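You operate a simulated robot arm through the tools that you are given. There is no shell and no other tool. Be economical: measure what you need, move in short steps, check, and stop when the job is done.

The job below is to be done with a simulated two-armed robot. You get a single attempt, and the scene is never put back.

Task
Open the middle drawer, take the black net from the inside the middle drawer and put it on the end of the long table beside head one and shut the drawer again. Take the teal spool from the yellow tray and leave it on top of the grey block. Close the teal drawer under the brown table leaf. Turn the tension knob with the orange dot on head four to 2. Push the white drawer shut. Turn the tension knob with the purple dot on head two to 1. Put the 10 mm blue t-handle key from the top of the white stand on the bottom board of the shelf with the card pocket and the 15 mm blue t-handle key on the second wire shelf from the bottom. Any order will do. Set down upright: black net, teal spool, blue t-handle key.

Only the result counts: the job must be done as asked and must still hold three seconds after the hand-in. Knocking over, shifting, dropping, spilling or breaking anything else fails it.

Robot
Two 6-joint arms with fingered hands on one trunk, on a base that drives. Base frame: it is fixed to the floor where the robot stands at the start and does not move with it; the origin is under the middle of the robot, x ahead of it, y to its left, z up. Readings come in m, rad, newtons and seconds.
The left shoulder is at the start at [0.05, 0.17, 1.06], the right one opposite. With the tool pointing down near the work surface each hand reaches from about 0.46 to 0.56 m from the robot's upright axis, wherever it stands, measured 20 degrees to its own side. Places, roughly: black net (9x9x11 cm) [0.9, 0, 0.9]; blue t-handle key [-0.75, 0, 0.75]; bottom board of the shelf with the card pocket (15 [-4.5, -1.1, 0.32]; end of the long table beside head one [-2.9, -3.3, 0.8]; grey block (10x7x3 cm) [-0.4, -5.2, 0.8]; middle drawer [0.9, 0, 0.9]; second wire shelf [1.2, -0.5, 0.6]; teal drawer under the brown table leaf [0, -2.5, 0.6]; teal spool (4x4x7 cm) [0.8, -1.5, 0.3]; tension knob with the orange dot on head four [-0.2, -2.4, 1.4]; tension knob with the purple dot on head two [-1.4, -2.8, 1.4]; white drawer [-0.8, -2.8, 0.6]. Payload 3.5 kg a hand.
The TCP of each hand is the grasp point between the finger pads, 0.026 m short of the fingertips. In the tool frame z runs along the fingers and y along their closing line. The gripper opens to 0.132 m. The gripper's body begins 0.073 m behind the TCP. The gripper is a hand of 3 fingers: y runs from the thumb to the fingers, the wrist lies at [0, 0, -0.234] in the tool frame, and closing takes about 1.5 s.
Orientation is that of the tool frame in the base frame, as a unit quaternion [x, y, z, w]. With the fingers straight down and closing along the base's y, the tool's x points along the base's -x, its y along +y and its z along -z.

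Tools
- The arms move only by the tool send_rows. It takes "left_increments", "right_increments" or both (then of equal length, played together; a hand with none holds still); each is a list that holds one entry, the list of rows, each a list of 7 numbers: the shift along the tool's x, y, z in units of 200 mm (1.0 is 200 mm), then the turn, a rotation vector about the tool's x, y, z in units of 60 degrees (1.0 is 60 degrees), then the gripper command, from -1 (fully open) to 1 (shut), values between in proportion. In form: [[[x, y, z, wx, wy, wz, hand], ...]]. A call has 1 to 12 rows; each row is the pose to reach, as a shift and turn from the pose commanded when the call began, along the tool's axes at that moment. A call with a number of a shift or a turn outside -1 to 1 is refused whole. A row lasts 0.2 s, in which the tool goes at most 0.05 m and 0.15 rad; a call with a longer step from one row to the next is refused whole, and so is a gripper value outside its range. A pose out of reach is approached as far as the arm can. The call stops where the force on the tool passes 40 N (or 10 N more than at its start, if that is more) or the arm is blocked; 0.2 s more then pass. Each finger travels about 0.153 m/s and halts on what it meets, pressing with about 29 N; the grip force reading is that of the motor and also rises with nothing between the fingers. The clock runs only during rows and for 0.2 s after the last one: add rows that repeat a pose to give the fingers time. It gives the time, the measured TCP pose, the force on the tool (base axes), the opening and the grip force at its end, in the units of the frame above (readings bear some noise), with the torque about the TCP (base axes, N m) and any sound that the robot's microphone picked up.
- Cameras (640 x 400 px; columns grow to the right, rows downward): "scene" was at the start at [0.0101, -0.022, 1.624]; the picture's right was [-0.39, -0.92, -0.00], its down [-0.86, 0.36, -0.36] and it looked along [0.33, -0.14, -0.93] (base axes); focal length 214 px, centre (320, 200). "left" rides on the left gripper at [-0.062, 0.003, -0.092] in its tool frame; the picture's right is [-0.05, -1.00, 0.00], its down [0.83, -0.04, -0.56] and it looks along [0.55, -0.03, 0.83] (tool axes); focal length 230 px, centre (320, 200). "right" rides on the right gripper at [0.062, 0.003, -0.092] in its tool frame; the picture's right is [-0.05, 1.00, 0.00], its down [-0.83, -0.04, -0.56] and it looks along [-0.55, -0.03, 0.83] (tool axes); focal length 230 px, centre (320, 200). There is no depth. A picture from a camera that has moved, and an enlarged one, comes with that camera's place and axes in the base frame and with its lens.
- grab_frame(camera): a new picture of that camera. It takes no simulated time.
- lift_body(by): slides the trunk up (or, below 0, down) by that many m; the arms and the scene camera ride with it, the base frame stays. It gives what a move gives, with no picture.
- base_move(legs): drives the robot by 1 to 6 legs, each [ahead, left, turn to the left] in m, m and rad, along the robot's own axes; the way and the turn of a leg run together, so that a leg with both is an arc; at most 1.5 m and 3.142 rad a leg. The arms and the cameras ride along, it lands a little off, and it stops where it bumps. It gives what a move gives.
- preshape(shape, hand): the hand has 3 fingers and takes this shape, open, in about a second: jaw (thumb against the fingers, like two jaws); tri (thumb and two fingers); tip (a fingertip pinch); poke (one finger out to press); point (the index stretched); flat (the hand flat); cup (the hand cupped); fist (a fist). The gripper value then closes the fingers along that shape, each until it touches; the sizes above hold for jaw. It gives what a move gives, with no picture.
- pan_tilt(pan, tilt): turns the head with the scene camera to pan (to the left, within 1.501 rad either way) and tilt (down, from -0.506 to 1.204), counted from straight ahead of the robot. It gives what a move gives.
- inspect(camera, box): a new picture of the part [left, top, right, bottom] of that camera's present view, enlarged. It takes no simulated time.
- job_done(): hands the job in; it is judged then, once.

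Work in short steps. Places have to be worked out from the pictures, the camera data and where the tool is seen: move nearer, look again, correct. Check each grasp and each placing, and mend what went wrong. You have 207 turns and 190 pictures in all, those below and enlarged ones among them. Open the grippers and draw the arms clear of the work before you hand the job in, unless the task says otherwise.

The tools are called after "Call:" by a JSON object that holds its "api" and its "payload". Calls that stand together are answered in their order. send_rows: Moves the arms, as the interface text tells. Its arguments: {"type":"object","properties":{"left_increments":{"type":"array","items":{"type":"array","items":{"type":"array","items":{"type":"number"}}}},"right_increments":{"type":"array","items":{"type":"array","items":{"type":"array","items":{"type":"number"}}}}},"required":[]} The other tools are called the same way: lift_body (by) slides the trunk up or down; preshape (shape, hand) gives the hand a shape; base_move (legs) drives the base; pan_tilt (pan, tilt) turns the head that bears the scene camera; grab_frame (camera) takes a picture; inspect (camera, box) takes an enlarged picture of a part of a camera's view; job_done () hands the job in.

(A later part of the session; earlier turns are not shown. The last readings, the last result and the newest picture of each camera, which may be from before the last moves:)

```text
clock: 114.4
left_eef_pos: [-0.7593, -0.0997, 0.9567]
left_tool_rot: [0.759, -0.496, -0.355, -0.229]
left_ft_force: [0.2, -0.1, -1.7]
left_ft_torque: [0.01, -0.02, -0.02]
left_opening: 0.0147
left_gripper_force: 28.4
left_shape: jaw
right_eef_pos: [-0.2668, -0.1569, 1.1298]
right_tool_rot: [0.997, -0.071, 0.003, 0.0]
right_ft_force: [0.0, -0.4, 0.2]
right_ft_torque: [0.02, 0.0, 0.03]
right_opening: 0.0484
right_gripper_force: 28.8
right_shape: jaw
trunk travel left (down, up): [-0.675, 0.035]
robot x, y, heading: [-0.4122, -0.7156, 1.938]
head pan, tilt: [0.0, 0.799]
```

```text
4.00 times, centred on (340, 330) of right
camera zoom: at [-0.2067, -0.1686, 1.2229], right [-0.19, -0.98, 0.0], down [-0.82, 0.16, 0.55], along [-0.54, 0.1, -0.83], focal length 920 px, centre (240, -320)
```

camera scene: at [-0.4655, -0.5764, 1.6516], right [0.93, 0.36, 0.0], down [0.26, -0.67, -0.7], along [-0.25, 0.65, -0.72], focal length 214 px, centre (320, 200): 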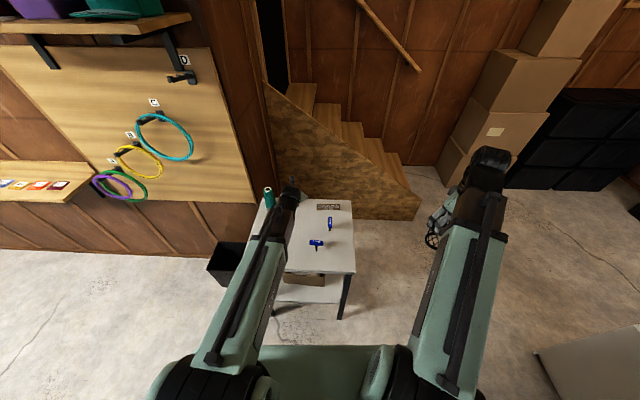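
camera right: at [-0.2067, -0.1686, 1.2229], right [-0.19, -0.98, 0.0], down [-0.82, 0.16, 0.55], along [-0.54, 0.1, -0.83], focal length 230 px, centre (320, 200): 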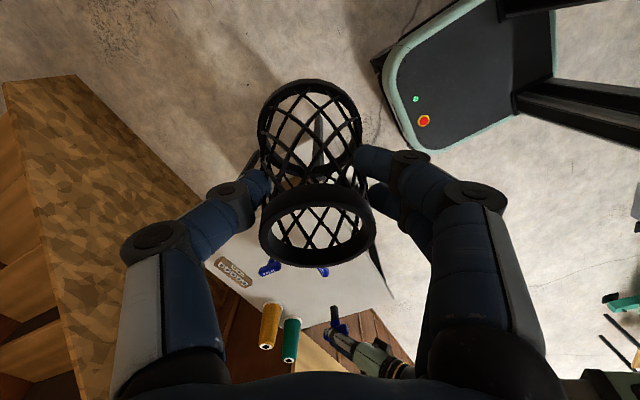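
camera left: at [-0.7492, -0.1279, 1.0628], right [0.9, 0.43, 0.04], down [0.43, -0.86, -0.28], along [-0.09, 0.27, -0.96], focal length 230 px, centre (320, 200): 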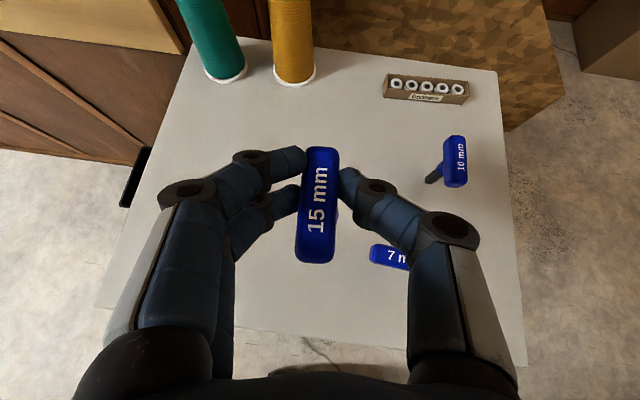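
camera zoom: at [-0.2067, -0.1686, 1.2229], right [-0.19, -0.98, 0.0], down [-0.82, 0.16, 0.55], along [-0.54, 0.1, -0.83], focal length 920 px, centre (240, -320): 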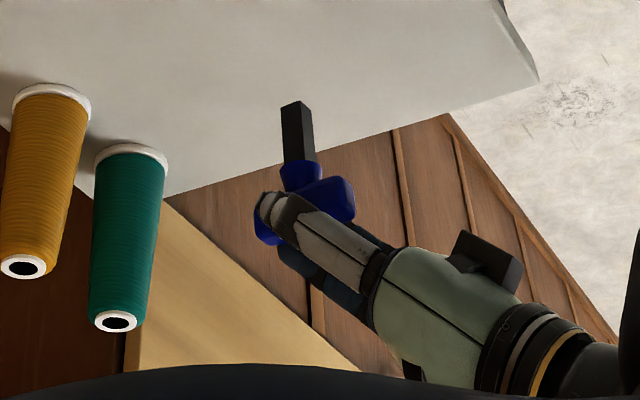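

Key is upright in the 50° grip. Restore the right hand's yaw, tuck it inward, and drive to the rack, stopping short.

Call:
{"api": "send_rows", "payload": {"right_increments": [[[0, 0, 0, 0, 0, 0.13, 1], [0, 0, 0, 0, 0, 0.26, 1], [0, 0, 0, 0, 0, 0.39, 1], [0, 0, 0, 0, 0, 0.52, 1], [0, 0, 0, 0, 0, 0.65, 1], [0, 0, 0, 0, 0, 0.77, 1]]]}}

Call:
{"api": "base_move", "payload": {"legs": [[-0.1, 0, 0], [0, 0, -1.55], [0.26, -0.43, 0]]}}

Call:
{"api": "lift_body", "payload": {"by": -0.22}}

Call:
{"api": "grab_frame", "payload": {"camera": "left"}}

Call:
{"api": "grab_frame", "payload": {"camera": "scene"}}

```text
clock: 115.8
left_eef_pos: [-0.7599, -0.0999, 0.9562]
left_tool_rot: [0.759, -0.495, -0.356, -0.229]
left_ft_force: [0.0, 0.5, -1.5]
left_ft_torque: [0.01, 0.0, -0.01]
left_opening: 0.0147
left_gripper_force: 29.2
left_shape: jaw
right_eef_pos: [-0.2671, -0.1563, 1.1294]
right_tool_rot: [0.889, -0.457, 0.002, 0.0]
right_ft_force: [-0.1, -0.5, -0.5]
right_ft_torque: [0.02, -0.01, 0.01]
right_opening: 0.0484
right_gripper_force: 29.0
right_shape: jaw
trunk travel left (down, up): [-0.675, 0.035]
robot x, y, heading: [-0.4114, -0.7104, 1.936]
head pan, tilt: [0.0, 0.799]
```

```text
clock: 123.2
left_eef_pos: [0.6289, -0.7297, 0.957]
left_tool_rot: [-0.202, 0.883, 0.097, 0.412]
left_ft_force: [0.0, -0.3, -1.7]
left_ft_torque: [-0.01, 0.01, 0.01]
left_opening: 0.0149
left_gripper_force: 29.1
left_shape: jaw
right_eef_pos: [0.5897, -1.2252, 1.1299]
right_tool_rot: [-0.324, 0.946, -0.002, -0.002]
right_ft_force: [0.5, -0.5, -0.3]
right_ft_torque: [0.0, 0.01, 0.03]
right_opening: 0.0482
right_gripper_force: 29.2
right_shape: jaw
trunk travel left (down, up): [-0.675, 0.035]
robot x, y, heading: [0.0305, -1.1002, 0.399]
head pan, tilt: [0.0, 0.799]
```

```text
clock: 125.5
left_eef_pos: [0.6279, -0.7296, 0.737]
left_tool_rot: [-0.202, 0.884, 0.096, 0.411]
left_ft_force: [0.0, -0.1, -0.9]
left_ft_torque: [-0.03, 0.0, 0.01]
left_opening: 0.015
left_gripper_force: 29.4
left_shape: jaw
right_eef_pos: [0.5883, -1.2246, 0.9097]
right_tool_rot: [-0.323, 0.946, -0.002, -0.003]
right_ft_force: [0.6, 0.8, -0.7]
right_ft_torque: [-0.02, 0.02, 0.01]
right_opening: 0.0482
right_gripper_force: 29.1
right_shape: jaw
trunk travel left (down, up): [-0.455, 0.255]
robot x, y, heading: [0.0293, -1.0985, 0.4]
head pan, tilt: [0.0, 0.799]
```

```text
103 pictures are left
camera left: at [0.5981, -0.7394, 0.8427], right [0.47, -0.88, 0.04], down [-0.84, -0.46, -0.28], along [0.26, 0.1, -0.96], focal length 230 px, centre (320, 200)
```

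left: 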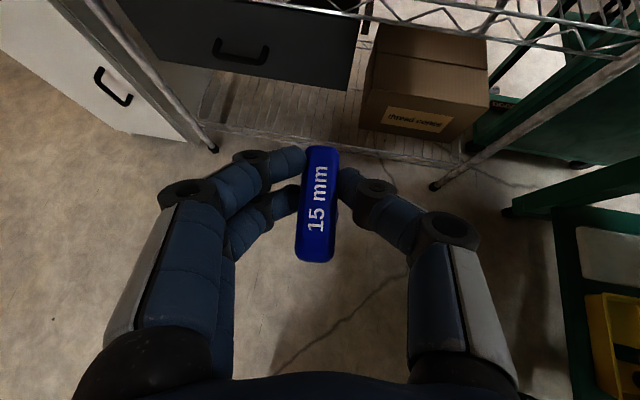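

```text
102 pictures are left
camera scene: at [0.0651, -1.0828, 1.4318], right [0.39, -0.92, 0.0], down [-0.66, -0.28, -0.7], along [0.64, 0.27, -0.72], focal length 214 px, centre (320, 200)
```

scene: 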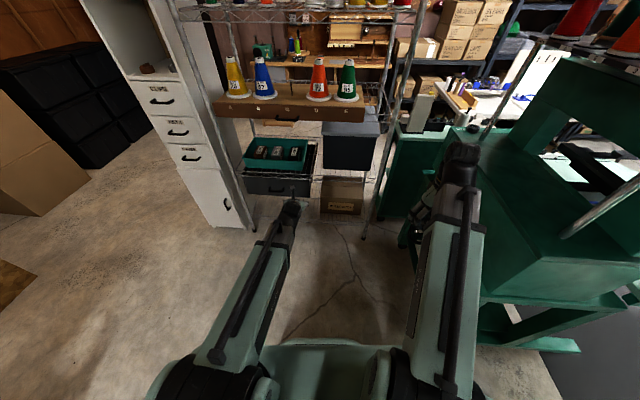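

The right hand is close to the green machine; tuck it inward, then enlarge the rack view.

Call:
{"api": "send_rows", "payload": {"right_increments": [[[-0.09, 0.17, 0, 0, 0, 0, 1], [-0.18, 0.34, 0, 0, 0, 0, 1], [-0.27, 0.51, 0, 0, 0, 0, 1], [-0.36, 0.68, 0, 0, 0, 0, 1], [-0.42, 0.8, 0, 0, 0, 0, 1]]]}}

Call:
{"api": "inspect", "payload": {"camera": "scene", "box": [220, 80, 400, 230]}}

```text
clock: 126.7
left_eef_pos: [0.6274, -0.7301, 0.7367]
left_tool_rot: [-0.202, 0.884, 0.096, 0.411]
left_ft_force: [0.9, -0.2, -2.0]
left_ft_torque: [0.02, 0.01, -0.01]
left_opening: 0.0149
left_gripper_force: 29.4
left_shape: jaw
right_eef_pos: [0.5576, -1.0461, 0.9095]
right_tool_rot: [-0.323, 0.946, -0.002, -0.002]
right_ft_force: [0.2, 0.4, 0.0]
right_ft_torque: [-0.01, 0.02, -0.02]
right_opening: 0.048
right_gripper_force: 29.2
right_shape: jaw
trunk travel left (down, up): [-0.455, 0.255]
robot x, y, heading: [0.029, -1.0966, 0.399]
head pan, tilt: [0.0, 0.799]
```

```text
2.67 times, centred on (310, 155) of scene
camera zoom: at [0.0651, -1.0826, 1.4317], right [0.39, -0.92, 0.0], down [-0.66, -0.28, -0.7], along [0.64, 0.27, -0.72], focal length 572 px, centre (347, 320)
```

zoom: 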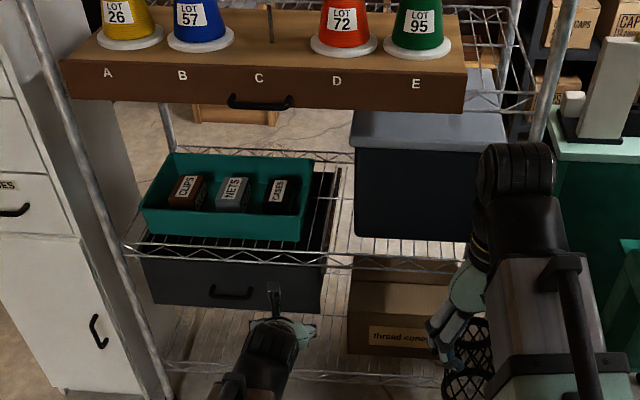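

Shelf rail solves to z≈0.626, v front 0.64; gap centre for the key ≈(1.01, −0.634). Drive ahead 32 cm and right 6 cm.

Call:
{"api": "base_move", "payload": {"legs": [[0, -0.06, 0], [0.31, 0, 0]]}}

Call:
{"api": "grab_frame", "payload": {"camera": "left"}}

Call:
{"api": "inspect", "payload": {"camera": "scene", "box": [220, 80, 400, 230]}}

```text
clock: 129.4
left_eef_pos: [0.9398, -0.6636, 0.7362]
left_tool_rot: [-0.202, 0.883, 0.096, 0.412]
left_ft_force: [0.1, -0.3, -0.7]
left_ft_torque: [0.03, 0.0, -0.01]
left_opening: 0.0148
left_gripper_force: 28.5
left_shape: jaw
right_eef_pos: [0.8692, -0.9799, 0.9079]
right_tool_rot: [-0.323, 0.946, -0.002, -0.003]
right_ft_force: [-0.6, -0.2, 0.1]
right_ft_torque: [0.01, 0.03, -0.01]
right_opening: 0.0485
right_gripper_force: 28.9
right_shape: jaw
trunk travel left (down, up): [-0.455, 0.255]
robot x, y, heading: [0.341, -1.0319, 0.4]
head pan, tilt: [0.0, 0.799]
```

```text
100 pictures are left
camera left: at [0.9102, -0.6735, 0.8424], right [0.46, -0.88, 0.04], down [-0.85, -0.46, -0.28], along [0.26, 0.1, -0.96], focal length 230 px, centre (320, 200)
```

left: 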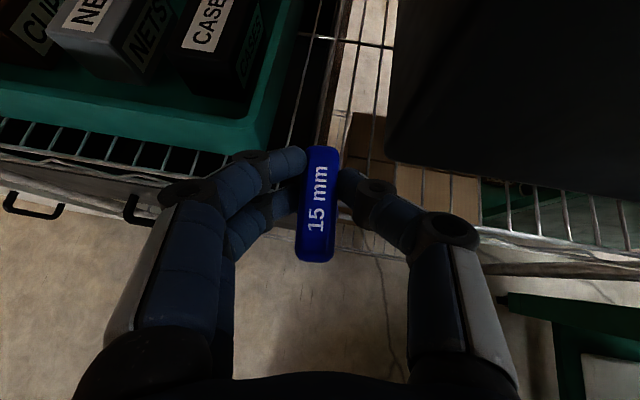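

```text
2.67 times, centred on (310, 155) of scene
camera zoom: at [0.377, -1.0162, 1.4317], right [0.39, -0.92, 0.0], down [-0.66, -0.28, -0.7], along [0.64, 0.27, -0.72], focal length 572 px, centre (347, 320)
```

zoom: 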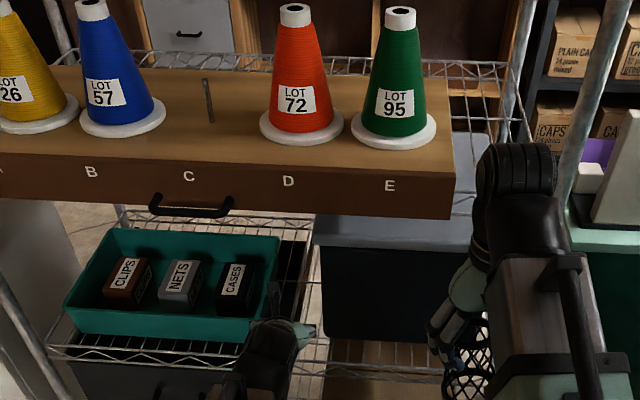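

Aligned with the gap. Move 8 cm ahead over the shelf, then lower 2.5 cm.

Call:
{"api": "send_rows", "payload": {"left_increments": [[[-0.083, -0.008, 0.1, 0, 0, 0, 1], [-0.167, -0.017, 0.2, 0, 0, 0, 1], [-0.25, -0.025, 0.298, 0, 0, 0, 1], [-0.2, -0.025, 0.34, 0, 0, 0, 1], [-0.154, -0.025, 0.378, 0, 0, 0, 1]]]}}

Call:
{"api": "grab_frame", "payload": {"camera": "left"}}

Call:
{"api": "inspect", "payload": {"camera": "scene", "box": [240, 140, 360, 240]}}

```text
clock: 130.6
left_eef_pos: [1.0104, -0.6345, 0.7115]
left_tool_rot: [-0.202, 0.884, 0.096, 0.412]
left_ft_force: [0.7, -0.7, -0.8]
left_ft_torque: [-0.02, 0.0, 0.04]
left_opening: 0.0147
left_gripper_force: 29.1
left_shape: jaw
right_eef_pos: [0.8691, -0.9799, 0.9096]
right_tool_rot: [-0.323, 0.946, -0.001, -0.002]
right_ft_force: [0.0, 0.0, 0.0]
right_ft_torque: [0.01, 0.01, 0.01]
right_opening: 0.0477
right_gripper_force: 29.0
right_shape: jaw
trunk travel left (down, up): [-0.455, 0.255]
robot x, y, heading: [0.335, -1.0362, 0.395]
head pan, tilt: [0.0, 0.799]
```

```text
98 pictures are left
camera left: at [0.9821, -0.6436, 0.8179], right [0.46, -0.88, 0.04], down [-0.85, -0.46, -0.28], along [0.26, 0.1, -0.96], focal length 230 px, centre (320, 200)
```

left: 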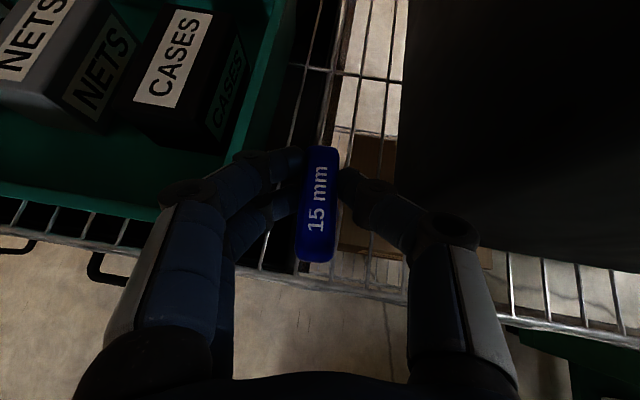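

```text
4.00 times, centred on (300, 190) of scene
camera zoom: at [0.3767, -1.0163, 1.4317], right [0.39, -0.92, 0.0], down [-0.66, -0.28, -0.7], along [0.64, 0.27, -0.72], focal length 858 px, centre (400, 240)
```

zoom: 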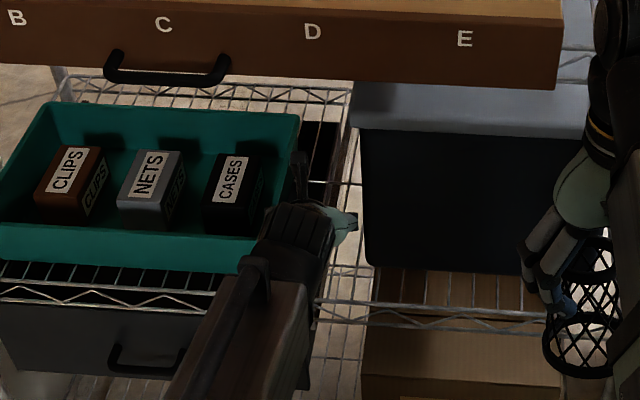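

Call:
{"api": "send_rows", "payload": {"left_increments": [[[0.015, 0, 0.013, 0, 0, 0, 1], [0.031, 0, 0.026, 0, 0, 0, 1]]]}}

Call:
{"api": "send_rows", "payload": {"left_increments": [[[0.012, 0, 0.01, 0, 0, 0, 1], [0.012, 0, 0.01, 0, 0, 0, 1]]]}}

Call:
{"api": "send_rows", "payload": {"left_increments": [[[0.012, 0, 0.01, 0, 0, 0, 1], [0.012, 0, 0.01, 0, 0, 0, 1]]]}}

```text
clock: 131.2
left_eef_pos: [1.0114, -0.6348, 0.7038]
left_tool_rot: [-0.202, 0.884, 0.096, 0.411]
left_ft_force: [0.8, -1.2, -2.4]
left_ft_torque: [0.0, 0.01, -0.02]
left_opening: 0.0145
left_gripper_force: 29.1
left_shape: jaw
right_eef_pos: [0.8688, -0.9811, 0.9096]
right_tool_rot: [-0.323, 0.946, -0.002, -0.002]
right_ft_force: [-0.1, 0.6, -0.3]
right_ft_torque: [0.0, 0.02, 0.04]
right_opening: 0.0478
right_gripper_force: 28.6
right_shape: jaw
trunk travel left (down, up): [-0.455, 0.255]
robot x, y, heading: [0.3425, -1.0333, 0.401]
head pan, tilt: [0.0, 0.799]
```

```text
clock: 131.8
left_eef_pos: [1.0112, -0.6359, 0.7009]
left_tool_rot: [-0.202, 0.883, 0.096, 0.412]
left_ft_force: [0.7, -0.9, -1.3]
left_ft_torque: [0.02, -0.02, -0.01]
left_opening: 0.0147
left_gripper_force: 28.5
left_shape: jaw
right_eef_pos: [0.8687, -0.9803, 0.9096]
right_tool_rot: [-0.322, 0.947, -0.002, -0.002]
right_ft_force: [-0.7, 0.5, 0.4]
right_ft_torque: [0.0, -0.01, 0.04]
right_opening: 0.048
right_gripper_force: 28.8
right_shape: jaw
trunk travel left (down, up): [-0.455, 0.255]
robot x, y, heading: [0.3415, -1.0317, 0.401]
head pan, tilt: [0.0, 0.799]
```

```text
clock: 132.4
left_eef_pos: [1.0112, -0.6349, 0.6969]
left_tool_rot: [-0.202, 0.884, 0.095, 0.411]
left_ft_force: [0.7, -0.1, -2.3]
left_ft_torque: [0.02, 0.01, 0.01]
left_opening: 0.0145
left_gripper_force: 29.2
left_shape: jaw
right_eef_pos: [0.8684, -0.9817, 0.9094]
right_tool_rot: [-0.323, 0.946, -0.002, -0.003]
right_ft_force: [-0.6, 0.4, -0.4]
right_ft_torque: [-0.05, 0.0, 0.02]
right_opening: 0.0483
right_gripper_force: 29.0
right_shape: jaw
trunk travel left (down, up): [-0.455, 0.255]
robot x, y, heading: [0.342, -1.0341, 0.401]
head pan, tilt: [0.0, 0.799]
```

No contact yet at z 0.697; continue in 3 mm steps.

Call:
{"api": "send_rows", "payload": {"left_increments": [[[0.012, 0, 0.01, 0, 0, 0, 1], [0.012, 0, 0.01, 0, 0, 0, 1]]]}}

Call:
{"api": "send_rows", "payload": {"left_increments": [[[0.012, 0, 0.01, 0, 0, 0, 1], [0.012, 0, 0.01, 0, 0, 0, 1]]]}}

Call:
{"api": "send_rows", "payload": {"left_increments": [[[0.012, 0, 0.01, 0, 0, 0, 1], [0.012, 0, 0.01, 0, 0, 0, 1]]]}}

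```text
clock: 133.0
left_eef_pos: [1.012, -0.6343, 0.6962]
left_tool_rot: [-0.201, 0.883, 0.096, 0.413]
left_ft_force: [2.7, 0.1, 8.2]
left_ft_torque: [0.06, -0.11, 0.01]
left_opening: 0.0145
left_gripper_force: 29.5
left_shape: jaw
right_eef_pos: [0.8673, -0.9798, 0.9114]
right_tool_rot: [-0.323, 0.946, -0.001, -0.002]
right_ft_force: [-0.4, 0.3, 0.2]
right_ft_torque: [0.0, 0.03, 0.0]
right_opening: 0.048
right_gripper_force: 28.8
right_shape: jaw
trunk travel left (down, up): [-0.455, 0.255]
robot x, y, heading: [0.3382, -1.0351, 0.397]
head pan, tilt: [0.0, 0.799]
```

```text
clock: 133.6
left_eef_pos: [1.0103, -0.6346, 0.6947]
left_tool_rot: [-0.201, 0.882, 0.096, 0.415]
left_ft_force: [4.5, 0.3, 23.2]
left_ft_torque: [0.14, -0.3, -0.03]
left_opening: 0.0151
left_gripper_force: 29.3
left_shape: jaw
right_eef_pos: [0.8674, -0.9819, 0.9097]
right_tool_rot: [-0.323, 0.946, -0.001, -0.001]
right_ft_force: [0.4, 0.8, -0.8]
right_ft_torque: [0.05, -0.02, -0.02]
right_opening: 0.048
right_gripper_force: 28.8
right_shape: jaw
trunk travel left (down, up): [-0.455, 0.255]
robot x, y, heading: [0.3432, -1.0286, 0.397]
head pan, tilt: [0.0, 0.799]
```

```text
clock: 134.2
left_eef_pos: [1.0134, -0.6342, 0.6923]
left_tool_rot: [-0.2, 0.881, 0.096, 0.418]
left_ft_force: [4.6, -0.3, 35.1]
left_ft_torque: [0.26, -0.4, -0.07]
left_opening: 0.0152
left_gripper_force: 28.7
left_shape: jaw
right_eef_pos: [0.8673, -0.9815, 0.9097]
right_tool_rot: [-0.324, 0.946, -0.001, 0.0]
right_ft_force: [-0.8, -0.3, 0.7]
right_ft_torque: [-0.02, 0.0, -0.01]
right_opening: 0.048
right_gripper_force: 29.0
right_shape: jaw
trunk travel left (down, up): [-0.455, 0.255]
robot x, y, heading: [0.344, -1.0362, 0.4]
head pan, tilt: [0.0, 0.799]
```

Contact at z≈0.696. Ease back up ~6.5 mm of command until the force nears zero.

Call:
{"api": "send_rows", "payload": {"left_increments": [[[-0.012, 0, -0.01, 0, 0, 0, 1], [-0.024, 0, -0.02, 0, 0, 0, 1], [-0.026, 0, -0.022, 0, 0, 0, 1]]]}}

Call:
{"api": "inspect", "payload": {"camera": "left", "box": [240, 100, 400, 280]}}

```text
clock: 135.0
left_eef_pos: [1.0109, -0.6358, 0.6949]
left_tool_rot: [-0.201, 0.883, 0.096, 0.413]
left_ft_force: [5.2, -0.2, 15.1]
left_ft_torque: [0.13, -0.27, -0.03]
left_opening: 0.0152
left_gripper_force: 28.9
left_shape: jaw
right_eef_pos: [0.8687, -0.9811, 0.9093]
right_tool_rot: [-0.323, 0.946, -0.001, -0.001]
right_ft_force: [0.0, 0.0, -0.1]
right_ft_torque: [0.02, 0.02, 0.0]
right_opening: 0.0482
right_gripper_force: 29.2
right_shape: jaw
trunk travel left (down, up): [-0.455, 0.255]
robot x, y, heading: [0.3398, -1.036, 0.398]
head pan, tilt: [0.0, 0.799]
```

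```text
2.22 times, centred on (320, 190) of left
camera zoom: at [0.9813, -0.6447, 0.8011], right [0.47, -0.88, 0.04], down [-0.84, -0.46, -0.28], along [0.26, 0.1, -0.96], focal length 511 px, centre (320, 222)
```

zoom: 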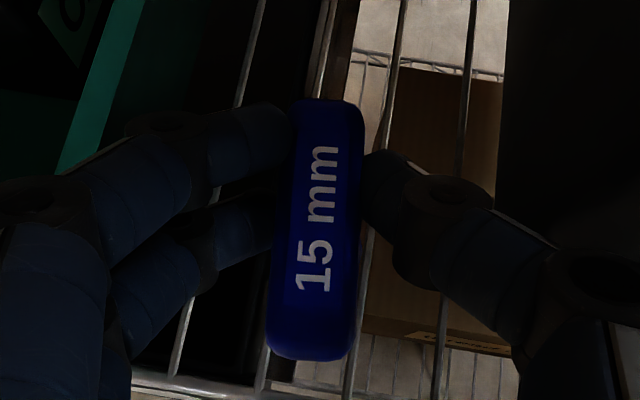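

Call:
{"api": "send_rows", "payload": {"left_increments": [[[-0.008, 0, -0.007, 0, 0, 0, 1], [-0.012, 0, -0.01, 0, 0, 0, 1]]]}}

Call:
{"api": "send_rows", "payload": {"left_increments": [[[0, 0, 0, 0, 0, 0, 0.75], [0, 0, 0, 0, 0, 0, 0.7], [0, 0, 0, 0, 0, 0, 0.6], [0, 0, 0, 0, 0, 0, 0.45], [0, 0, 0, 0, 0, 0, 0.4]]]}}

Call:
{"api": "inspect", "payload": {"camera": "left", "box": [240, 100, 400, 280]}}

```text
clock: 135.6
left_eef_pos: [1.0099, -0.6359, 0.6957]
left_tool_rot: [-0.202, 0.884, 0.095, 0.41]
left_ft_force: [1.0, -0.5, -0.6]
left_ft_torque: [-0.01, -0.04, 0.02]
left_opening: 0.0151
left_gripper_force: 28.5
left_shape: jaw
right_eef_pos: [0.8681, -0.9804, 0.908]
right_tool_rot: [-0.323, 0.946, -0.002, -0.002]
right_ft_force: [0.0, -0.6, -1.0]
right_ft_torque: [-0.03, 0.0, 0.02]
right_opening: 0.0481
right_gripper_force: 28.6
right_shape: jaw
trunk travel left (down, up): [-0.455, 0.255]
robot x, y, heading: [0.3394, -1.0322, 0.405]
head pan, tilt: [0.0, 0.799]
```

```text
clock: 136.8
left_eef_pos: [1.0119, -0.6351, 0.6971]
left_tool_rot: [-0.202, 0.884, 0.096, 0.411]
left_ft_force: [-0.2, 0.2, 0.1]
left_ft_torque: [-0.01, -0.03, -0.02]
left_opening: 0.0392
left_gripper_force: 0.0
left_shape: jaw
right_eef_pos: [0.8692, -0.9805, 0.9102]
right_tool_rot: [-0.323, 0.946, -0.002, -0.003]
right_ft_force: [0.2, 0.0, 0.0]
right_ft_torque: [0.01, 0.01, -0.01]
right_opening: 0.0481
right_gripper_force: 28.7
right_shape: jaw
trunk travel left (down, up): [-0.455, 0.255]
robot x, y, heading: [0.3426, -1.0352, 0.404]
head pan, tilt: [0.0, 0.799]
```

```text
2.22 times, centred on (320, 190) of left
camera zoom: at [0.9819, -0.6443, 0.8039], right [0.46, -0.88, 0.04], down [-0.84, -0.46, -0.28], along [0.26, 0.1, -0.96], focal length 511 px, centre (320, 222)
```

zoom: 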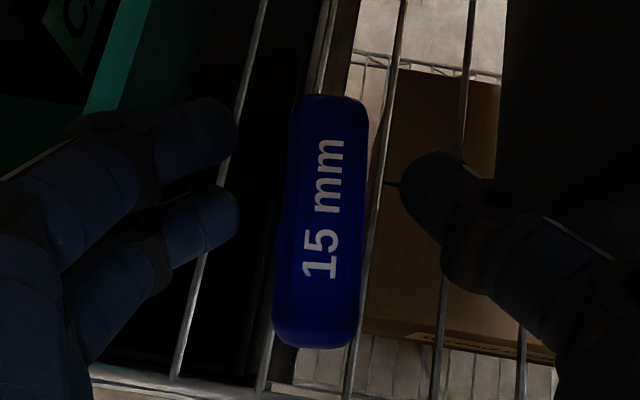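

Key stands free. Withdraw along the finger axis, then drive back.

Call:
{"api": "send_rows", "payload": {"left_increments": [[[0, 0, -0.1, 0, 0, 0, 0.35], [0, 0, -0.2, 0, 0, 0, 0.35], [0, 0, -0.35, 0, 0, 0, 0.35]]]}}

Call:
{"api": "base_move", "payload": {"legs": [[-0.3, 0, 0]]}}

Call:
{"api": "inspect", "payload": {"camera": "scene", "box": [220, 80, 400, 230]}}

```text
clock: 137.6
left_eef_pos: [0.9615, -0.6582, 0.7437]
left_tool_rot: [-0.202, 0.883, 0.096, 0.412]
left_ft_force: [-0.1, 0.5, -0.2]
left_ft_torque: [-0.04, 0.01, -0.01]
left_opening: 0.0425
left_gripper_force: 0.1
left_shape: jaw
right_eef_pos: [0.8684, -0.9815, 0.9095]
right_tool_rot: [-0.323, 0.946, -0.001, -0.002]
right_ft_force: [0.6, 0.1, -0.7]
right_ft_torque: [0.04, 0.04, 0.01]
right_opening: 0.0481
right_gripper_force: 28.8
right_shape: jaw
trunk travel left (down, up): [-0.455, 0.255]
robot x, y, heading: [0.3425, -1.0319, 0.403]
head pan, tilt: [0.0, 0.799]
```

```text
clock: 139.7
left_eef_pos: [0.6852, -0.7718, 0.7433]
left_tool_rot: [-0.2, 0.884, 0.095, 0.413]
left_ft_force: [-1.0, -0.5, -0.2]
left_ft_torque: [0.01, -0.01, -0.01]
left_opening: 0.0427
left_gripper_force: 0.1
left_shape: jaw
right_eef_pos: [0.5902, -1.0935, 0.91]
right_tool_rot: [-0.321, 0.947, -0.001, -0.001]
right_ft_force: [-0.2, -0.8, -0.4]
right_ft_torque: [0.02, -0.02, -0.03]
right_opening: 0.0482
right_gripper_force: 28.7
right_shape: jaw
trunk travel left (down, up): [-0.455, 0.255]
robot x, y, heading: [0.0622, -1.144, 0.401]
head pan, tilt: [0.0, 0.799]
```

```text
2.67 times, centred on (310, 155) of scene
camera zoom: at [0.098, -1.1279, 1.4317], right [0.39, -0.92, 0.0], down [-0.66, -0.28, -0.7], along [0.64, 0.27, -0.72], focal length 572 px, centre (347, 320)
```

zoom: 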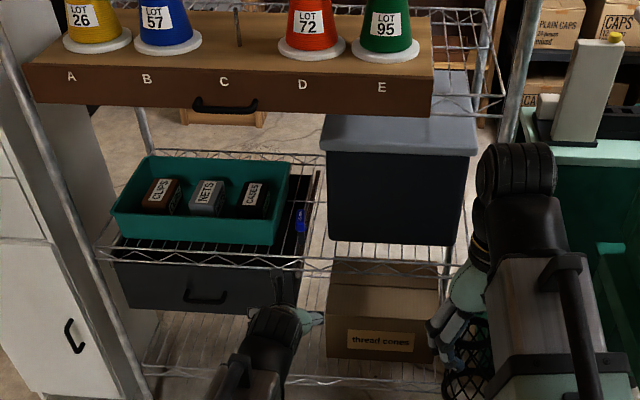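

Key 15 mm is in place on the second shelf. Now raise the trunk and return to the stand for the 10 mm key.

Call:
{"api": "lift_body", "payload": {"by": 0.22}}

Call:
{"api": "base_move", "payload": {"legs": [[-0.16, 0.46, 0], [0, 0, 1.5], [0.12, 0, 0]]}}

Call:
{"api": "grab_frame", "payload": {"camera": "left"}}

Call:
{"api": "inspect", "payload": {"camera": "scene", "box": [230, 160, 390, 280]}}

```text
clock: 142.0
left_eef_pos: [0.6857, -0.7729, 0.9622]
left_tool_rot: [-0.2, 0.884, 0.094, 0.412]
left_ft_force: [-0.7, 0.9, -0.2]
left_ft_torque: [-0.03, 0.02, 0.05]
left_opening: 0.0423
left_gripper_force: 0.1
left_shape: jaw
right_eef_pos: [0.5919, -1.0928, 1.1282]
right_tool_rot: [-0.321, 0.947, -0.002, -0.003]
right_ft_force: [0.6, 0.1, -0.3]
right_ft_torque: [0.03, -0.02, 0.03]
right_opening: 0.048
right_gripper_force: 29.2
right_shape: jaw
trunk travel left (down, up): [-0.675, 0.035]
robot x, y, heading: [0.0616, -1.1432, 0.399]
head pan, tilt: [0.0, 0.799]
```

```text
clock: 149.3
left_eef_pos: [-0.6172, -0.011, 0.9621]
left_tool_rot: [0.745, -0.516, -0.348, -0.239]
left_ft_force: [-1.0, 1.1, 0.9]
left_ft_torque: [-0.02, -0.03, 0.01]
left_opening: 0.0427
left_gripper_force: 0.0
left_shape: jaw
right_eef_pos: [-0.3045, -0.1321, 1.1285]
right_tool_rot: [0.877, -0.48, 0.004, 0.002]
right_ft_force: [-0.3, -0.1, -1.2]
right_ft_torque: [-0.03, -0.03, 0.05]
right_opening: 0.0478
right_gripper_force: 28.7
right_shape: jaw
trunk travel left (down, up): [-0.675, 0.035]
robot x, y, heading: [-0.2991, -0.6654, 1.881]
head pan, tilt: [0.0, 0.799]
```

```text
93 pictures are left
camera left: at [-0.6094, -0.039, 1.0677], right [0.92, 0.38, 0.04], down [0.38, -0.88, -0.28], along [-0.07, 0.27, -0.96], focal length 230 px, centre (320, 200)
```

left: 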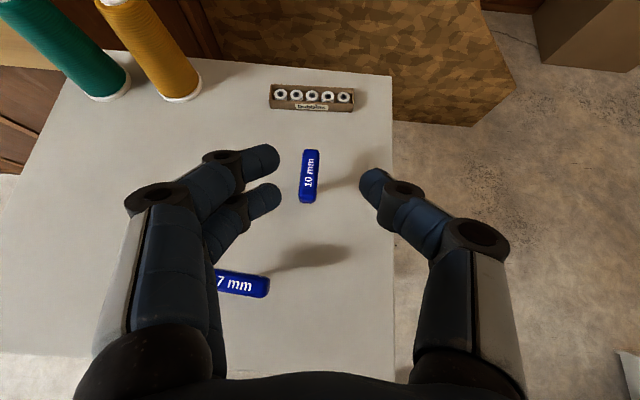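

```text
3.33 times, centred on (310, 220) of scene
camera zoom: at [-0.3153, -0.6235, 1.6516], right [0.95, 0.31, 0.0], down [0.22, -0.68, -0.7], along [-0.21, 0.66, -0.72], focal length 715 px, centre (353, 133)
```

zoom: 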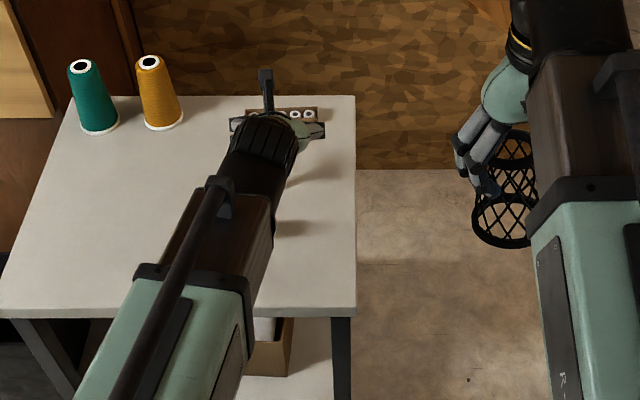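

10 mm key at (−0.648, 0.046). Move ahead 6 cm and recheck from the hand camera.

Call:
{"api": "base_move", "payload": {"legs": [[0.06, 0, 0]]}}

Call:
{"api": "grab_frame", "payload": {"camera": "left"}}

```text
clock: 150.3
left_eef_pos: [-0.6358, 0.0465, 0.9613]
left_tool_rot: [0.745, -0.516, -0.348, -0.239]
left_ft_force: [0.0, 0.0, 0.1]
left_ft_torque: [-0.01, -0.03, 0.01]
left_opening: 0.0427
left_gripper_force: 0.1
left_shape: jaw
right_eef_pos: [-0.3241, -0.0755, 1.1284]
right_tool_rot: [0.877, -0.481, 0.002, 0.0]
right_ft_force: [0.0, 0.5, -0.2]
right_ft_torque: [-0.03, 0.02, 0.02]
right_opening: 0.048
right_gripper_force: 29.5
right_shape: jaw
trunk travel left (down, up): [-0.675, 0.035]
robot x, y, heading: [-0.317, -0.6081, 1.883]
head pan, tilt: [0.0, 0.799]
```

```text
91 pictures are left
camera left: at [-0.6278, 0.0186, 1.0678], right [0.92, 0.38, 0.04], down [0.38, -0.88, -0.28], along [-0.07, 0.27, -0.96], focal length 230 px, centre (320, 200)
```

left: 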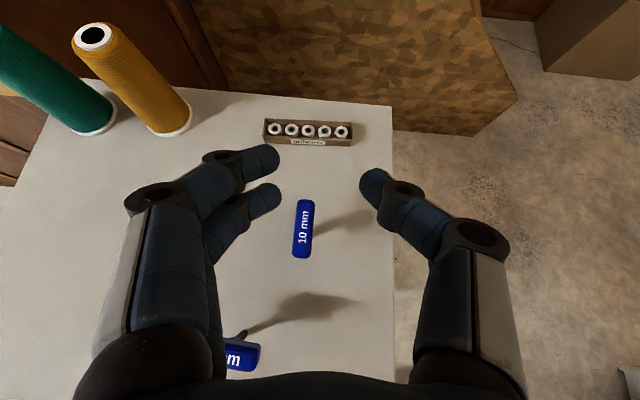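

Descend onto the 10 mm key.

Call:
{"api": "send_rows", "payload": {"left_increments": [[[0.118, 0.058, 0.105, 0, 0, 0, 0.35], [0.236, 0.058, 0.21, 0, 0, 0, 0.35], [0.353, 0.058, 0.314, 0, 0, 0, 0.35], [0.47, 0.058, 0.418, 0, 0, 0, 0.35]]]}}

Call:
{"api": "grab_frame", "payload": {"camera": "left"}}

```text
clock: 151.3
left_eef_pos: [-0.649, 0.0456, 0.8355]
left_tool_rot: [0.745, -0.516, -0.348, -0.24]
left_ft_force: [0.5, 0.9, 0.6]
left_ft_torque: [-0.01, -0.01, 0.01]
left_opening: 0.0425
left_gripper_force: 0.1
left_shape: jaw
right_eef_pos: [-0.3231, -0.0778, 1.1295]
right_tool_rot: [0.877, -0.48, 0.002, 0.0]
right_ft_force: [0.3, -0.3, -0.4]
right_ft_torque: [0.01, -0.04, -0.01]
right_opening: 0.0478
right_gripper_force: 28.9
right_shape: jaw
trunk travel left (down, up): [-0.675, 0.035]
robot x, y, heading: [-0.3185, -0.6046, 1.876]
head pan, tilt: [0.0, 0.799]
```

```text
90 pictures are left
camera left: at [-0.6408, 0.0164, 0.9418], right [0.92, 0.38, 0.04], down [0.38, -0.88, -0.28], along [-0.08, 0.27, -0.96], focal length 230 px, centre (320, 200)
```

left: 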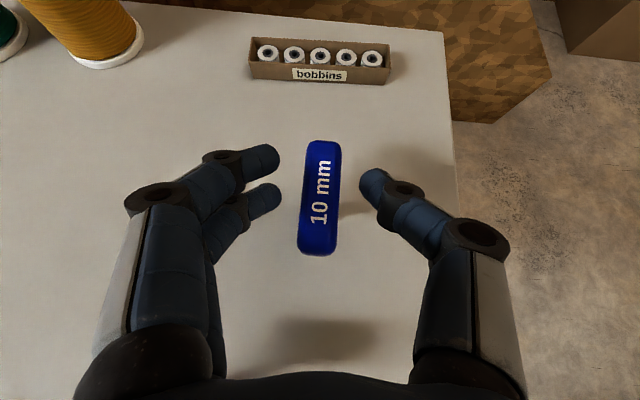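

Centred. Close, then lift 12 cm.

Call:
{"api": "send_rows", "payload": {"left_increments": [[[0, 0, 0, 0, 0, 0, 0.6], [0, 0, 0, 0, 0, 0, 1], [0, 0, 0, 0, 0, 0, 1], [0, 0, 0, 0, 0, 0, 1], [0, 0, 0, 0, 0, 0, 1], [-0.115, 0, -0.097, 0, 0, 0, 1], [-0.23, 0, -0.193, 0, 0, 0, 1], [-0.345, 0, -0.29, 0, 0, 0, 1], [-0.46, 0, -0.386, 0, 0, 0, 1]]]}}

Call:
{"api": "base_move", "payload": {"legs": [[-0.3, 0, 0], [0, 0, 0.9]]}}

Call:
{"api": "pan_tilt", "payload": {"pan": 0.4, "tilt": 0.3}}

Call:
{"api": "grab_frame", "payload": {"camera": "scene"}}

Call:
{"api": "grab_frame", "payload": {"camera": "left"}}

```text
clock: 153.3
left_eef_pos: [-0.6495, 0.0448, 0.9584]
left_tool_rot: [0.745, -0.516, -0.349, -0.239]
left_ft_force: [0.0, -0.7, -1.2]
left_ft_torque: [-0.04, -0.01, 0.01]
left_opening: 0.0148
left_gripper_force: 28.9
left_shape: jaw
right_eef_pos: [-0.3224, -0.0756, 1.1282]
right_tool_rot: [0.877, -0.48, 0.003, 0.0]
right_ft_force: [0.2, -0.3, -0.1]
right_ft_torque: [0.01, 0.01, -0.04]
right_opening: 0.0477
right_gripper_force: 29.1
right_shape: jaw
trunk travel left (down, up): [-0.675, 0.035]
robot x, y, heading: [-0.3216, -0.6058, 1.882]
head pan, tilt: [0.0, 0.799]
```

```text
clock: 157.7
left_eef_pos: [-0.9456, -0.7505, 0.9586]
left_tool_rot: [0.896, -0.136, -0.418, -0.061]
left_ft_force: [-1.0, 0.0, -1.6]
left_ft_torque: [0.0, 0.01, 0.01]
left_opening: 0.0147
left_gripper_force: 28.9
left_shape: jaw
right_eef_pos: [-0.6482, -0.5678, 1.1287]
right_tool_rot: [0.999, -0.045, 0.003, -0.002]
right_ft_force: [-1.0, 1.0, -0.1]
right_ft_torque: [-0.03, 0.03, -0.02]
right_opening: 0.0475
right_gripper_force: 28.9
right_shape: jaw
trunk travel left (down, up): [-0.675, 0.035]
robot x, y, heading: [-0.2293, -0.889, 2.793]
head pan, tilt: [0.0, 0.799]
```

```text
clock: 158.6
left_eef_pos: [-0.9445, -0.7511, 0.9574]
left_tool_rot: [0.896, -0.135, -0.418, -0.061]
left_ft_force: [0.8, 0.4, -0.9]
left_ft_torque: [-0.01, -0.02, -0.01]
left_opening: 0.0144
left_gripper_force: 29.0
left_shape: jaw
right_eef_pos: [-0.6488, -0.5675, 1.1297]
right_tool_rot: [0.999, -0.045, 0.002, -0.001]
right_ft_force: [-0.1, 0.2, -0.5]
right_ft_torque: [0.02, -0.01, 0.0]
right_opening: 0.0476
right_gripper_force: 28.6
right_shape: jaw
trunk travel left (down, up): [-0.675, 0.035]
robot x, y, heading: [-0.2257, -0.8883, 2.792]
head pan, tilt: [0.4, 0.3]
```

```text
89 pictures are left
camera scene: at [-0.2852, -0.909, 1.696], right [-0.05, 1.0, 0.0], down [0.3, 0.01, -0.95], along [-0.95, -0.05, -0.3], focal length 214 px, centre (320, 200)
```

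scene: 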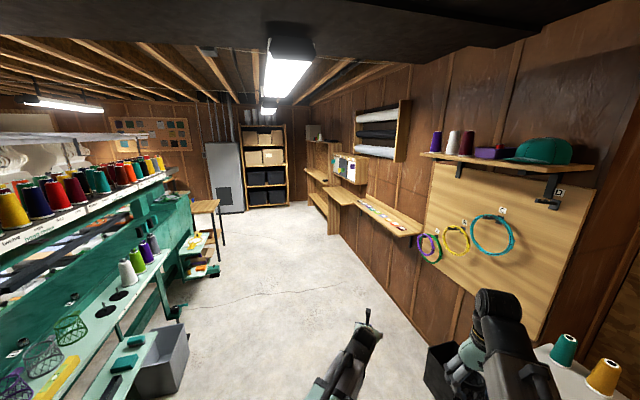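

```text
88 pictures are left
camera left: at [-0.9156, -0.761, 1.0637], right [0.26, 0.96, 0.04], down [0.93, -0.24, -0.28], along [-0.26, 0.11, -0.96], focal length 230 px, centre (320, 200)
```

left: 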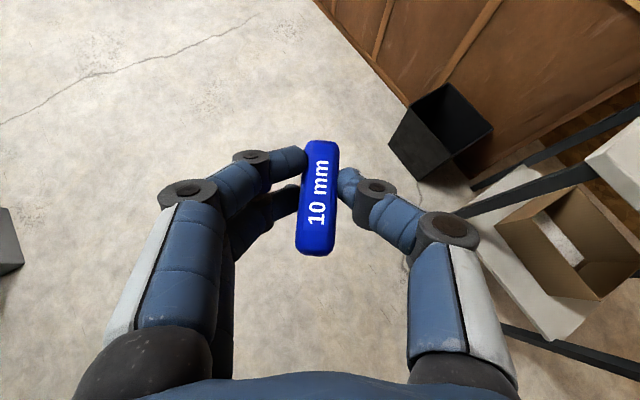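

Corridor view. Enlarge the far end to find the shelf with the card pocket.

Call:
{"api": "inspect", "payload": {"camera": "scene", "box": [230, 110, 430, 250]}}

Call:
{"api": "pan_tilt", "payload": {"pan": 1.0, "tilt": 0.35}}

Call:
{"api": "grab_frame", "payload": {"camera": "scene"}}

```text
2.86 times, centred on (330, 180) of scene
camera zoom: at [-0.2852, -0.909, 1.696], right [-0.05, 1.0, 0.0], down [0.3, 0.01, -0.95], along [-0.95, -0.05, -0.3], focal length 613 px, centre (291, 257)
```

zoom: 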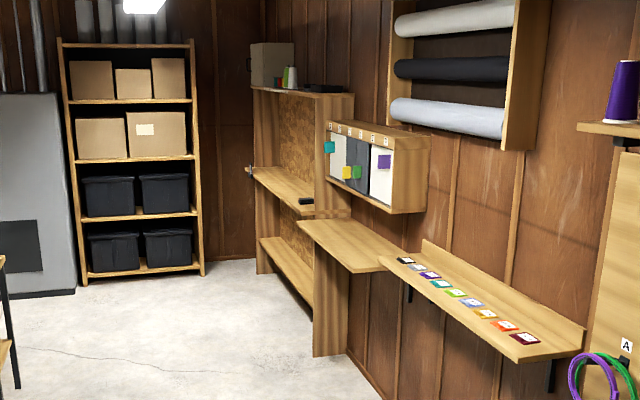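

```text
clock: 159.6
left_eef_pos: [-0.9444, -0.7502, 0.9579]
left_tool_rot: [0.896, -0.136, -0.418, -0.061]
left_ft_force: [-0.4, -0.2, -0.7]
left_ft_torque: [0.01, -0.03, -0.01]
left_opening: 0.0147
left_gripper_force: 29.3
left_shape: jaw
right_eef_pos: [-0.6493, -0.5676, 1.1298]
right_tool_rot: [0.999, -0.046, 0.003, 0.0]
right_ft_force: [-0.2, -0.1, 0.4]
right_ft_torque: [-0.02, -0.01, 0.0]
right_opening: 0.0475
right_gripper_force: 28.7
right_shape: jaw
trunk travel left (down, up): [-0.675, 0.035]
robot x, y, heading: [-0.2279, -0.8908, 2.788]
head pan, tilt: [1.0, 0.351]
```

```text
86 pictures are left
camera scene: at [-0.2661, -0.9608, 1.6914], right [-0.6, 0.8, 0.0], down [0.27, 0.21, -0.94], along [-0.75, -0.57, -0.34], focal length 214 px, centre (320, 200)
```

scene: 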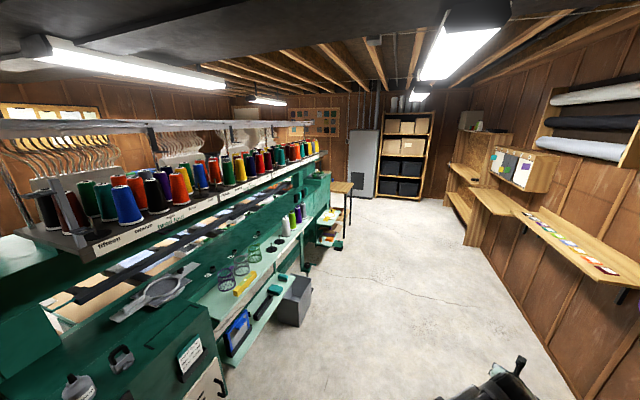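

The room is yawed ~17°. The long wooden shelf on the right wall near (−4.5, −1.1) is the target; I'll drive down the corridor.

Call:
{"api": "base_move", "payload": {"legs": [[0, 0, 0.597], [1.3, 0, 0], [1.3, 0, 0], [0.9, 0, 0], [0, 0, -1.0]]}}

Call:
{"api": "pan_tilt", "payload": {"pan": 0, "tilt": 0.5}}

Call:
{"api": "grab_frame", "payload": {"camera": "scene"}}

```text
clock: 180.9
left_eef_pos: [-4.2399, -1.3538, 0.9581]
left_tool_rot: [0.851, -0.311, -0.398, -0.143]
left_ft_force: [-1.0, -0.2, 0.0]
left_ft_torque: [0.0, 0.01, -0.01]
left_opening: 0.0144
left_gripper_force: 29.1
left_shape: jaw
right_eef_pos: [-3.8965, -1.3017, 1.1289]
right_tool_rot: [0.97, -0.244, 0.002, 0.0]
right_ft_force: [0.5, 0.3, 0.1]
right_ft_torque: [0.02, 0.01, -0.01]
right_opening: 0.0474
right_gripper_force: 29.0
right_shape: jaw
trunk travel left (down, up): [-0.675, 0.035]
robot x, y, heading: [-3.6362, -1.7661, 2.391]
head pan, tilt: [1.0, 0.351]
```

```text
clock: 182.2
left_eef_pos: [-4.2413, -1.3551, 0.9579]
left_tool_rot: [0.851, -0.312, -0.397, -0.144]
left_ft_force: [0.3, -0.2, -1.5]
left_ft_torque: [-0.03, 0.0, 0.02]
left_opening: 0.0146
left_gripper_force: 29.0
left_shape: jaw
right_eef_pos: [-3.8966, -1.3015, 1.1308]
right_tool_rot: [0.97, -0.244, 0.003, -0.002]
right_ft_force: [-0.7, 0.0, 0.4]
right_ft_torque: [0.01, 0.05, 0.01]
right_opening: 0.0477
right_gripper_force: 28.7
right_shape: jaw
trunk travel left (down, up): [-0.675, 0.035]
robot x, y, heading: [-3.6369, -1.7635, 2.391]
head pan, tilt: [0.0, 0.499]
```

```text
85 pictures are left
camera scene: at [-3.674, -1.7288, 1.6777], right [0.68, 0.73, 0.0], down [0.35, -0.33, -0.88], along [-0.64, 0.6, -0.48], focal length 214 px, centre (320, 200)
```

scene: 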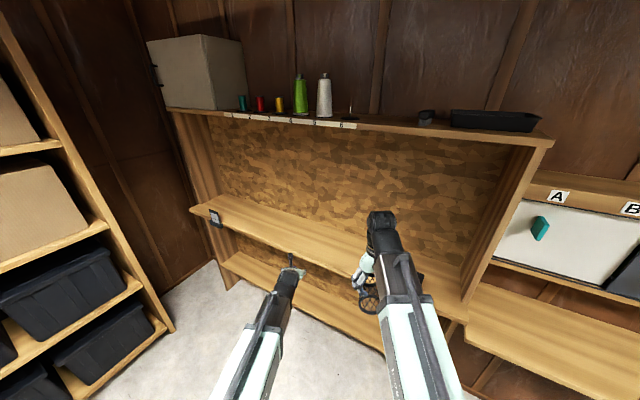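

Bottom board's front edge passes ≈(−4.5, −1.206) with 17.4° slope. Position in front of it, facing squarely, and lower the trunk 0.5 m.

Call:
{"api": "base_move", "payload": {"legs": [[0.109, 0.562, 0], [0, 0, -0.516]]}}

Call:
{"api": "lift_body", "payload": {"by": -0.5}}

Call:
{"api": "grab_frame", "payload": {"camera": "scene"}}

Call:
{"api": "grab_frame", "payload": {"camera": "left"}}

```text
clock: 186.9
left_eef_pos: [-4.4205, -1.4431, 0.9572]
left_tool_rot: [0.744, -0.517, -0.348, -0.24]
left_ft_force: [-0.2, -0.7, -0.2]
left_ft_torque: [-0.03, 0.0, -0.05]
left_opening: 0.0148
left_gripper_force: 28.6
left_shape: jaw
right_eef_pos: [-4.0958, -1.5658, 1.13]
right_tool_rot: [0.877, -0.48, 0.002, 0.0]
right_ft_force: [1.0, -0.2, -0.5]
right_ft_torque: [0.01, 0.0, -0.02]
right_opening: 0.0472
right_gripper_force: 28.8
right_shape: jaw
trunk travel left (down, up): [-0.675, 0.035]
robot x, y, heading: [-4.0929, -2.0966, 1.88]
head pan, tilt: [0.0, 0.499]
```

```text
refused: -0.5 is not a number from -0.4 to 0.4
```

```text
84 pictures are left
camera scene: at [-4.1092, -2.0477, 1.6777], right [0.95, 0.3, 0.0], down [0.14, -0.46, -0.88], along [-0.27, 0.84, -0.48], focal length 214 px, centre (320, 200)
```

scene: 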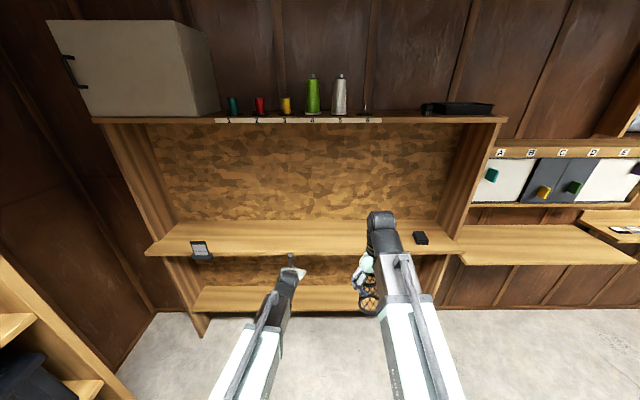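

```text
83 pictures are left
camera left: at [-4.4117, -1.4724, 1.0638], right [0.92, 0.38, 0.04], down [0.38, -0.88, -0.28], along [-0.07, 0.27, -0.96], focal length 230 px, centre (320, 200)
```

left: 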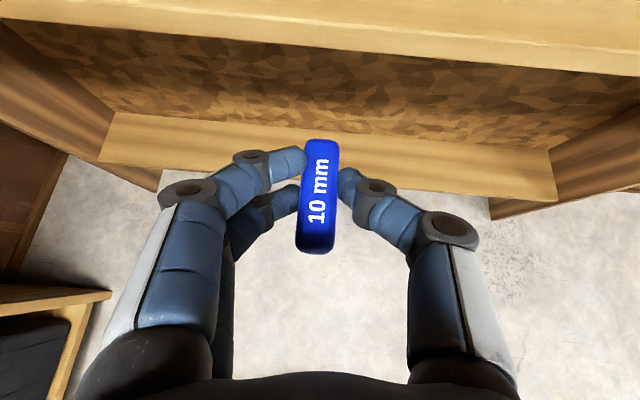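

Board geometry confirmed. Lower the trunk in two steps.

Call:
{"api": "lift_body", "payload": {"by": -0.4}}

Call:
{"api": "lift_body", "payload": {"by": -0.1}}

Call:
{"api": "grab_frame", "payload": {"camera": "left"}}

```text
clock: 190.7
left_eef_pos: [-4.42, -1.4441, 0.558]
left_tool_rot: [0.744, -0.517, -0.348, -0.24]
left_ft_force: [-0.6, 0.9, -1.0]
left_ft_torque: [-0.01, 0.01, -0.03]
left_opening: 0.0146
left_gripper_force: 28.9
left_shape: jaw
right_eef_pos: [-4.0954, -1.5654, 0.7293]
right_tool_rot: [0.877, -0.481, 0.004, 0.0]
right_ft_force: [0.0, 0.3, 0.7]
right_ft_torque: [-0.01, -0.01, 0.01]
right_opening: 0.0478
right_gripper_force: 28.9
right_shape: jaw
trunk travel left (down, up): [-0.275, 0.435]
robot x, y, heading: [-4.0978, -2.0996, 1.879]
head pan, tilt: [0.0, 0.499]
```

```text
clock: 192.0
left_eef_pos: [-4.4203, -1.4436, 0.4593]
left_tool_rot: [0.744, -0.517, -0.348, -0.24]
left_ft_force: [0.7, 0.1, -0.5]
left_ft_torque: [-0.01, -0.05, 0.02]
left_opening: 0.0145
left_gripper_force: 29.1
left_shape: jaw
right_eef_pos: [-4.0946, -1.5657, 0.6297]
right_tool_rot: [0.877, -0.481, 0.002, -0.001]
right_ft_force: [-0.3, -0.6, -0.6]
right_ft_torque: [-0.03, -0.01, -0.01]
right_opening: 0.0475
right_gripper_force: 29.1
right_shape: jaw
trunk travel left (down, up): [-0.175, 0.535]
robot x, y, heading: [-4.0916, -2.0993, 1.88]
head pan, tilt: [0.0, 0.499]
```

```text
82 pictures are left
camera left: at [-4.4118, -1.4724, 0.5638], right [0.92, 0.38, 0.04], down [0.38, -0.88, -0.28], along [-0.07, 0.27, -0.96], focal length 230 px, centre (320, 200)
```

left: 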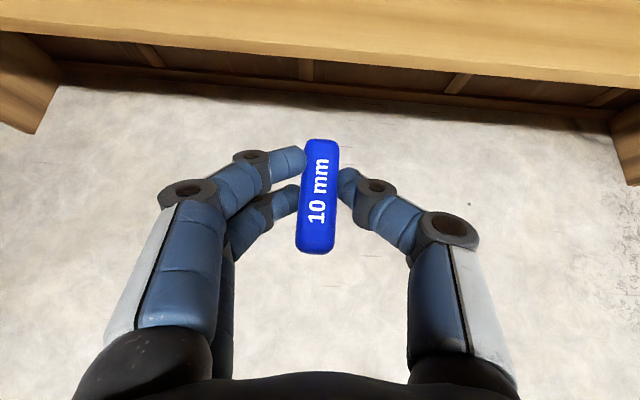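

Drive ahead 24 cm, then extend 7 cm and lower.

Call:
{"api": "base_move", "payload": {"legs": [[0.24, 0, 0]]}}

Call:
{"api": "grab_frame", "payload": {"camera": "left"}}

```text
clock: 193.8
left_eef_pos: [-4.4911, -1.2137, 0.4578]
left_tool_rot: [0.744, -0.518, -0.348, -0.24]
left_ft_force: [-0.3, -0.3, -1.0]
left_ft_torque: [0.01, -0.02, -0.03]
left_opening: 0.0148
left_gripper_force: 29.2
left_shape: jaw
right_eef_pos: [-4.1675, -1.336, 0.6297]
right_tool_rot: [0.875, -0.483, 0.002, 0.0]
right_ft_force: [-0.1, 0.0, -0.3]
right_ft_torque: [0.03, -0.03, -0.02]
right_opening: 0.0474
right_gripper_force: 29.0
right_shape: jaw
trunk travel left (down, up): [-0.175, 0.535]
robot x, y, heading: [-4.165, -1.8664, 1.877]
head pan, tilt: [0.0, 0.499]
```

```text
81 pictures are left
camera left: at [-4.4831, -1.2423, 0.5638], right [0.92, 0.38, 0.04], down [0.37, -0.88, -0.28], along [-0.07, 0.27, -0.96], focal length 230 px, centre (320, 200)
```

left: 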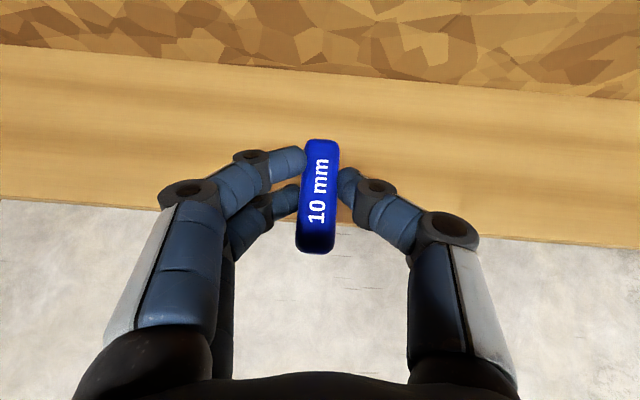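

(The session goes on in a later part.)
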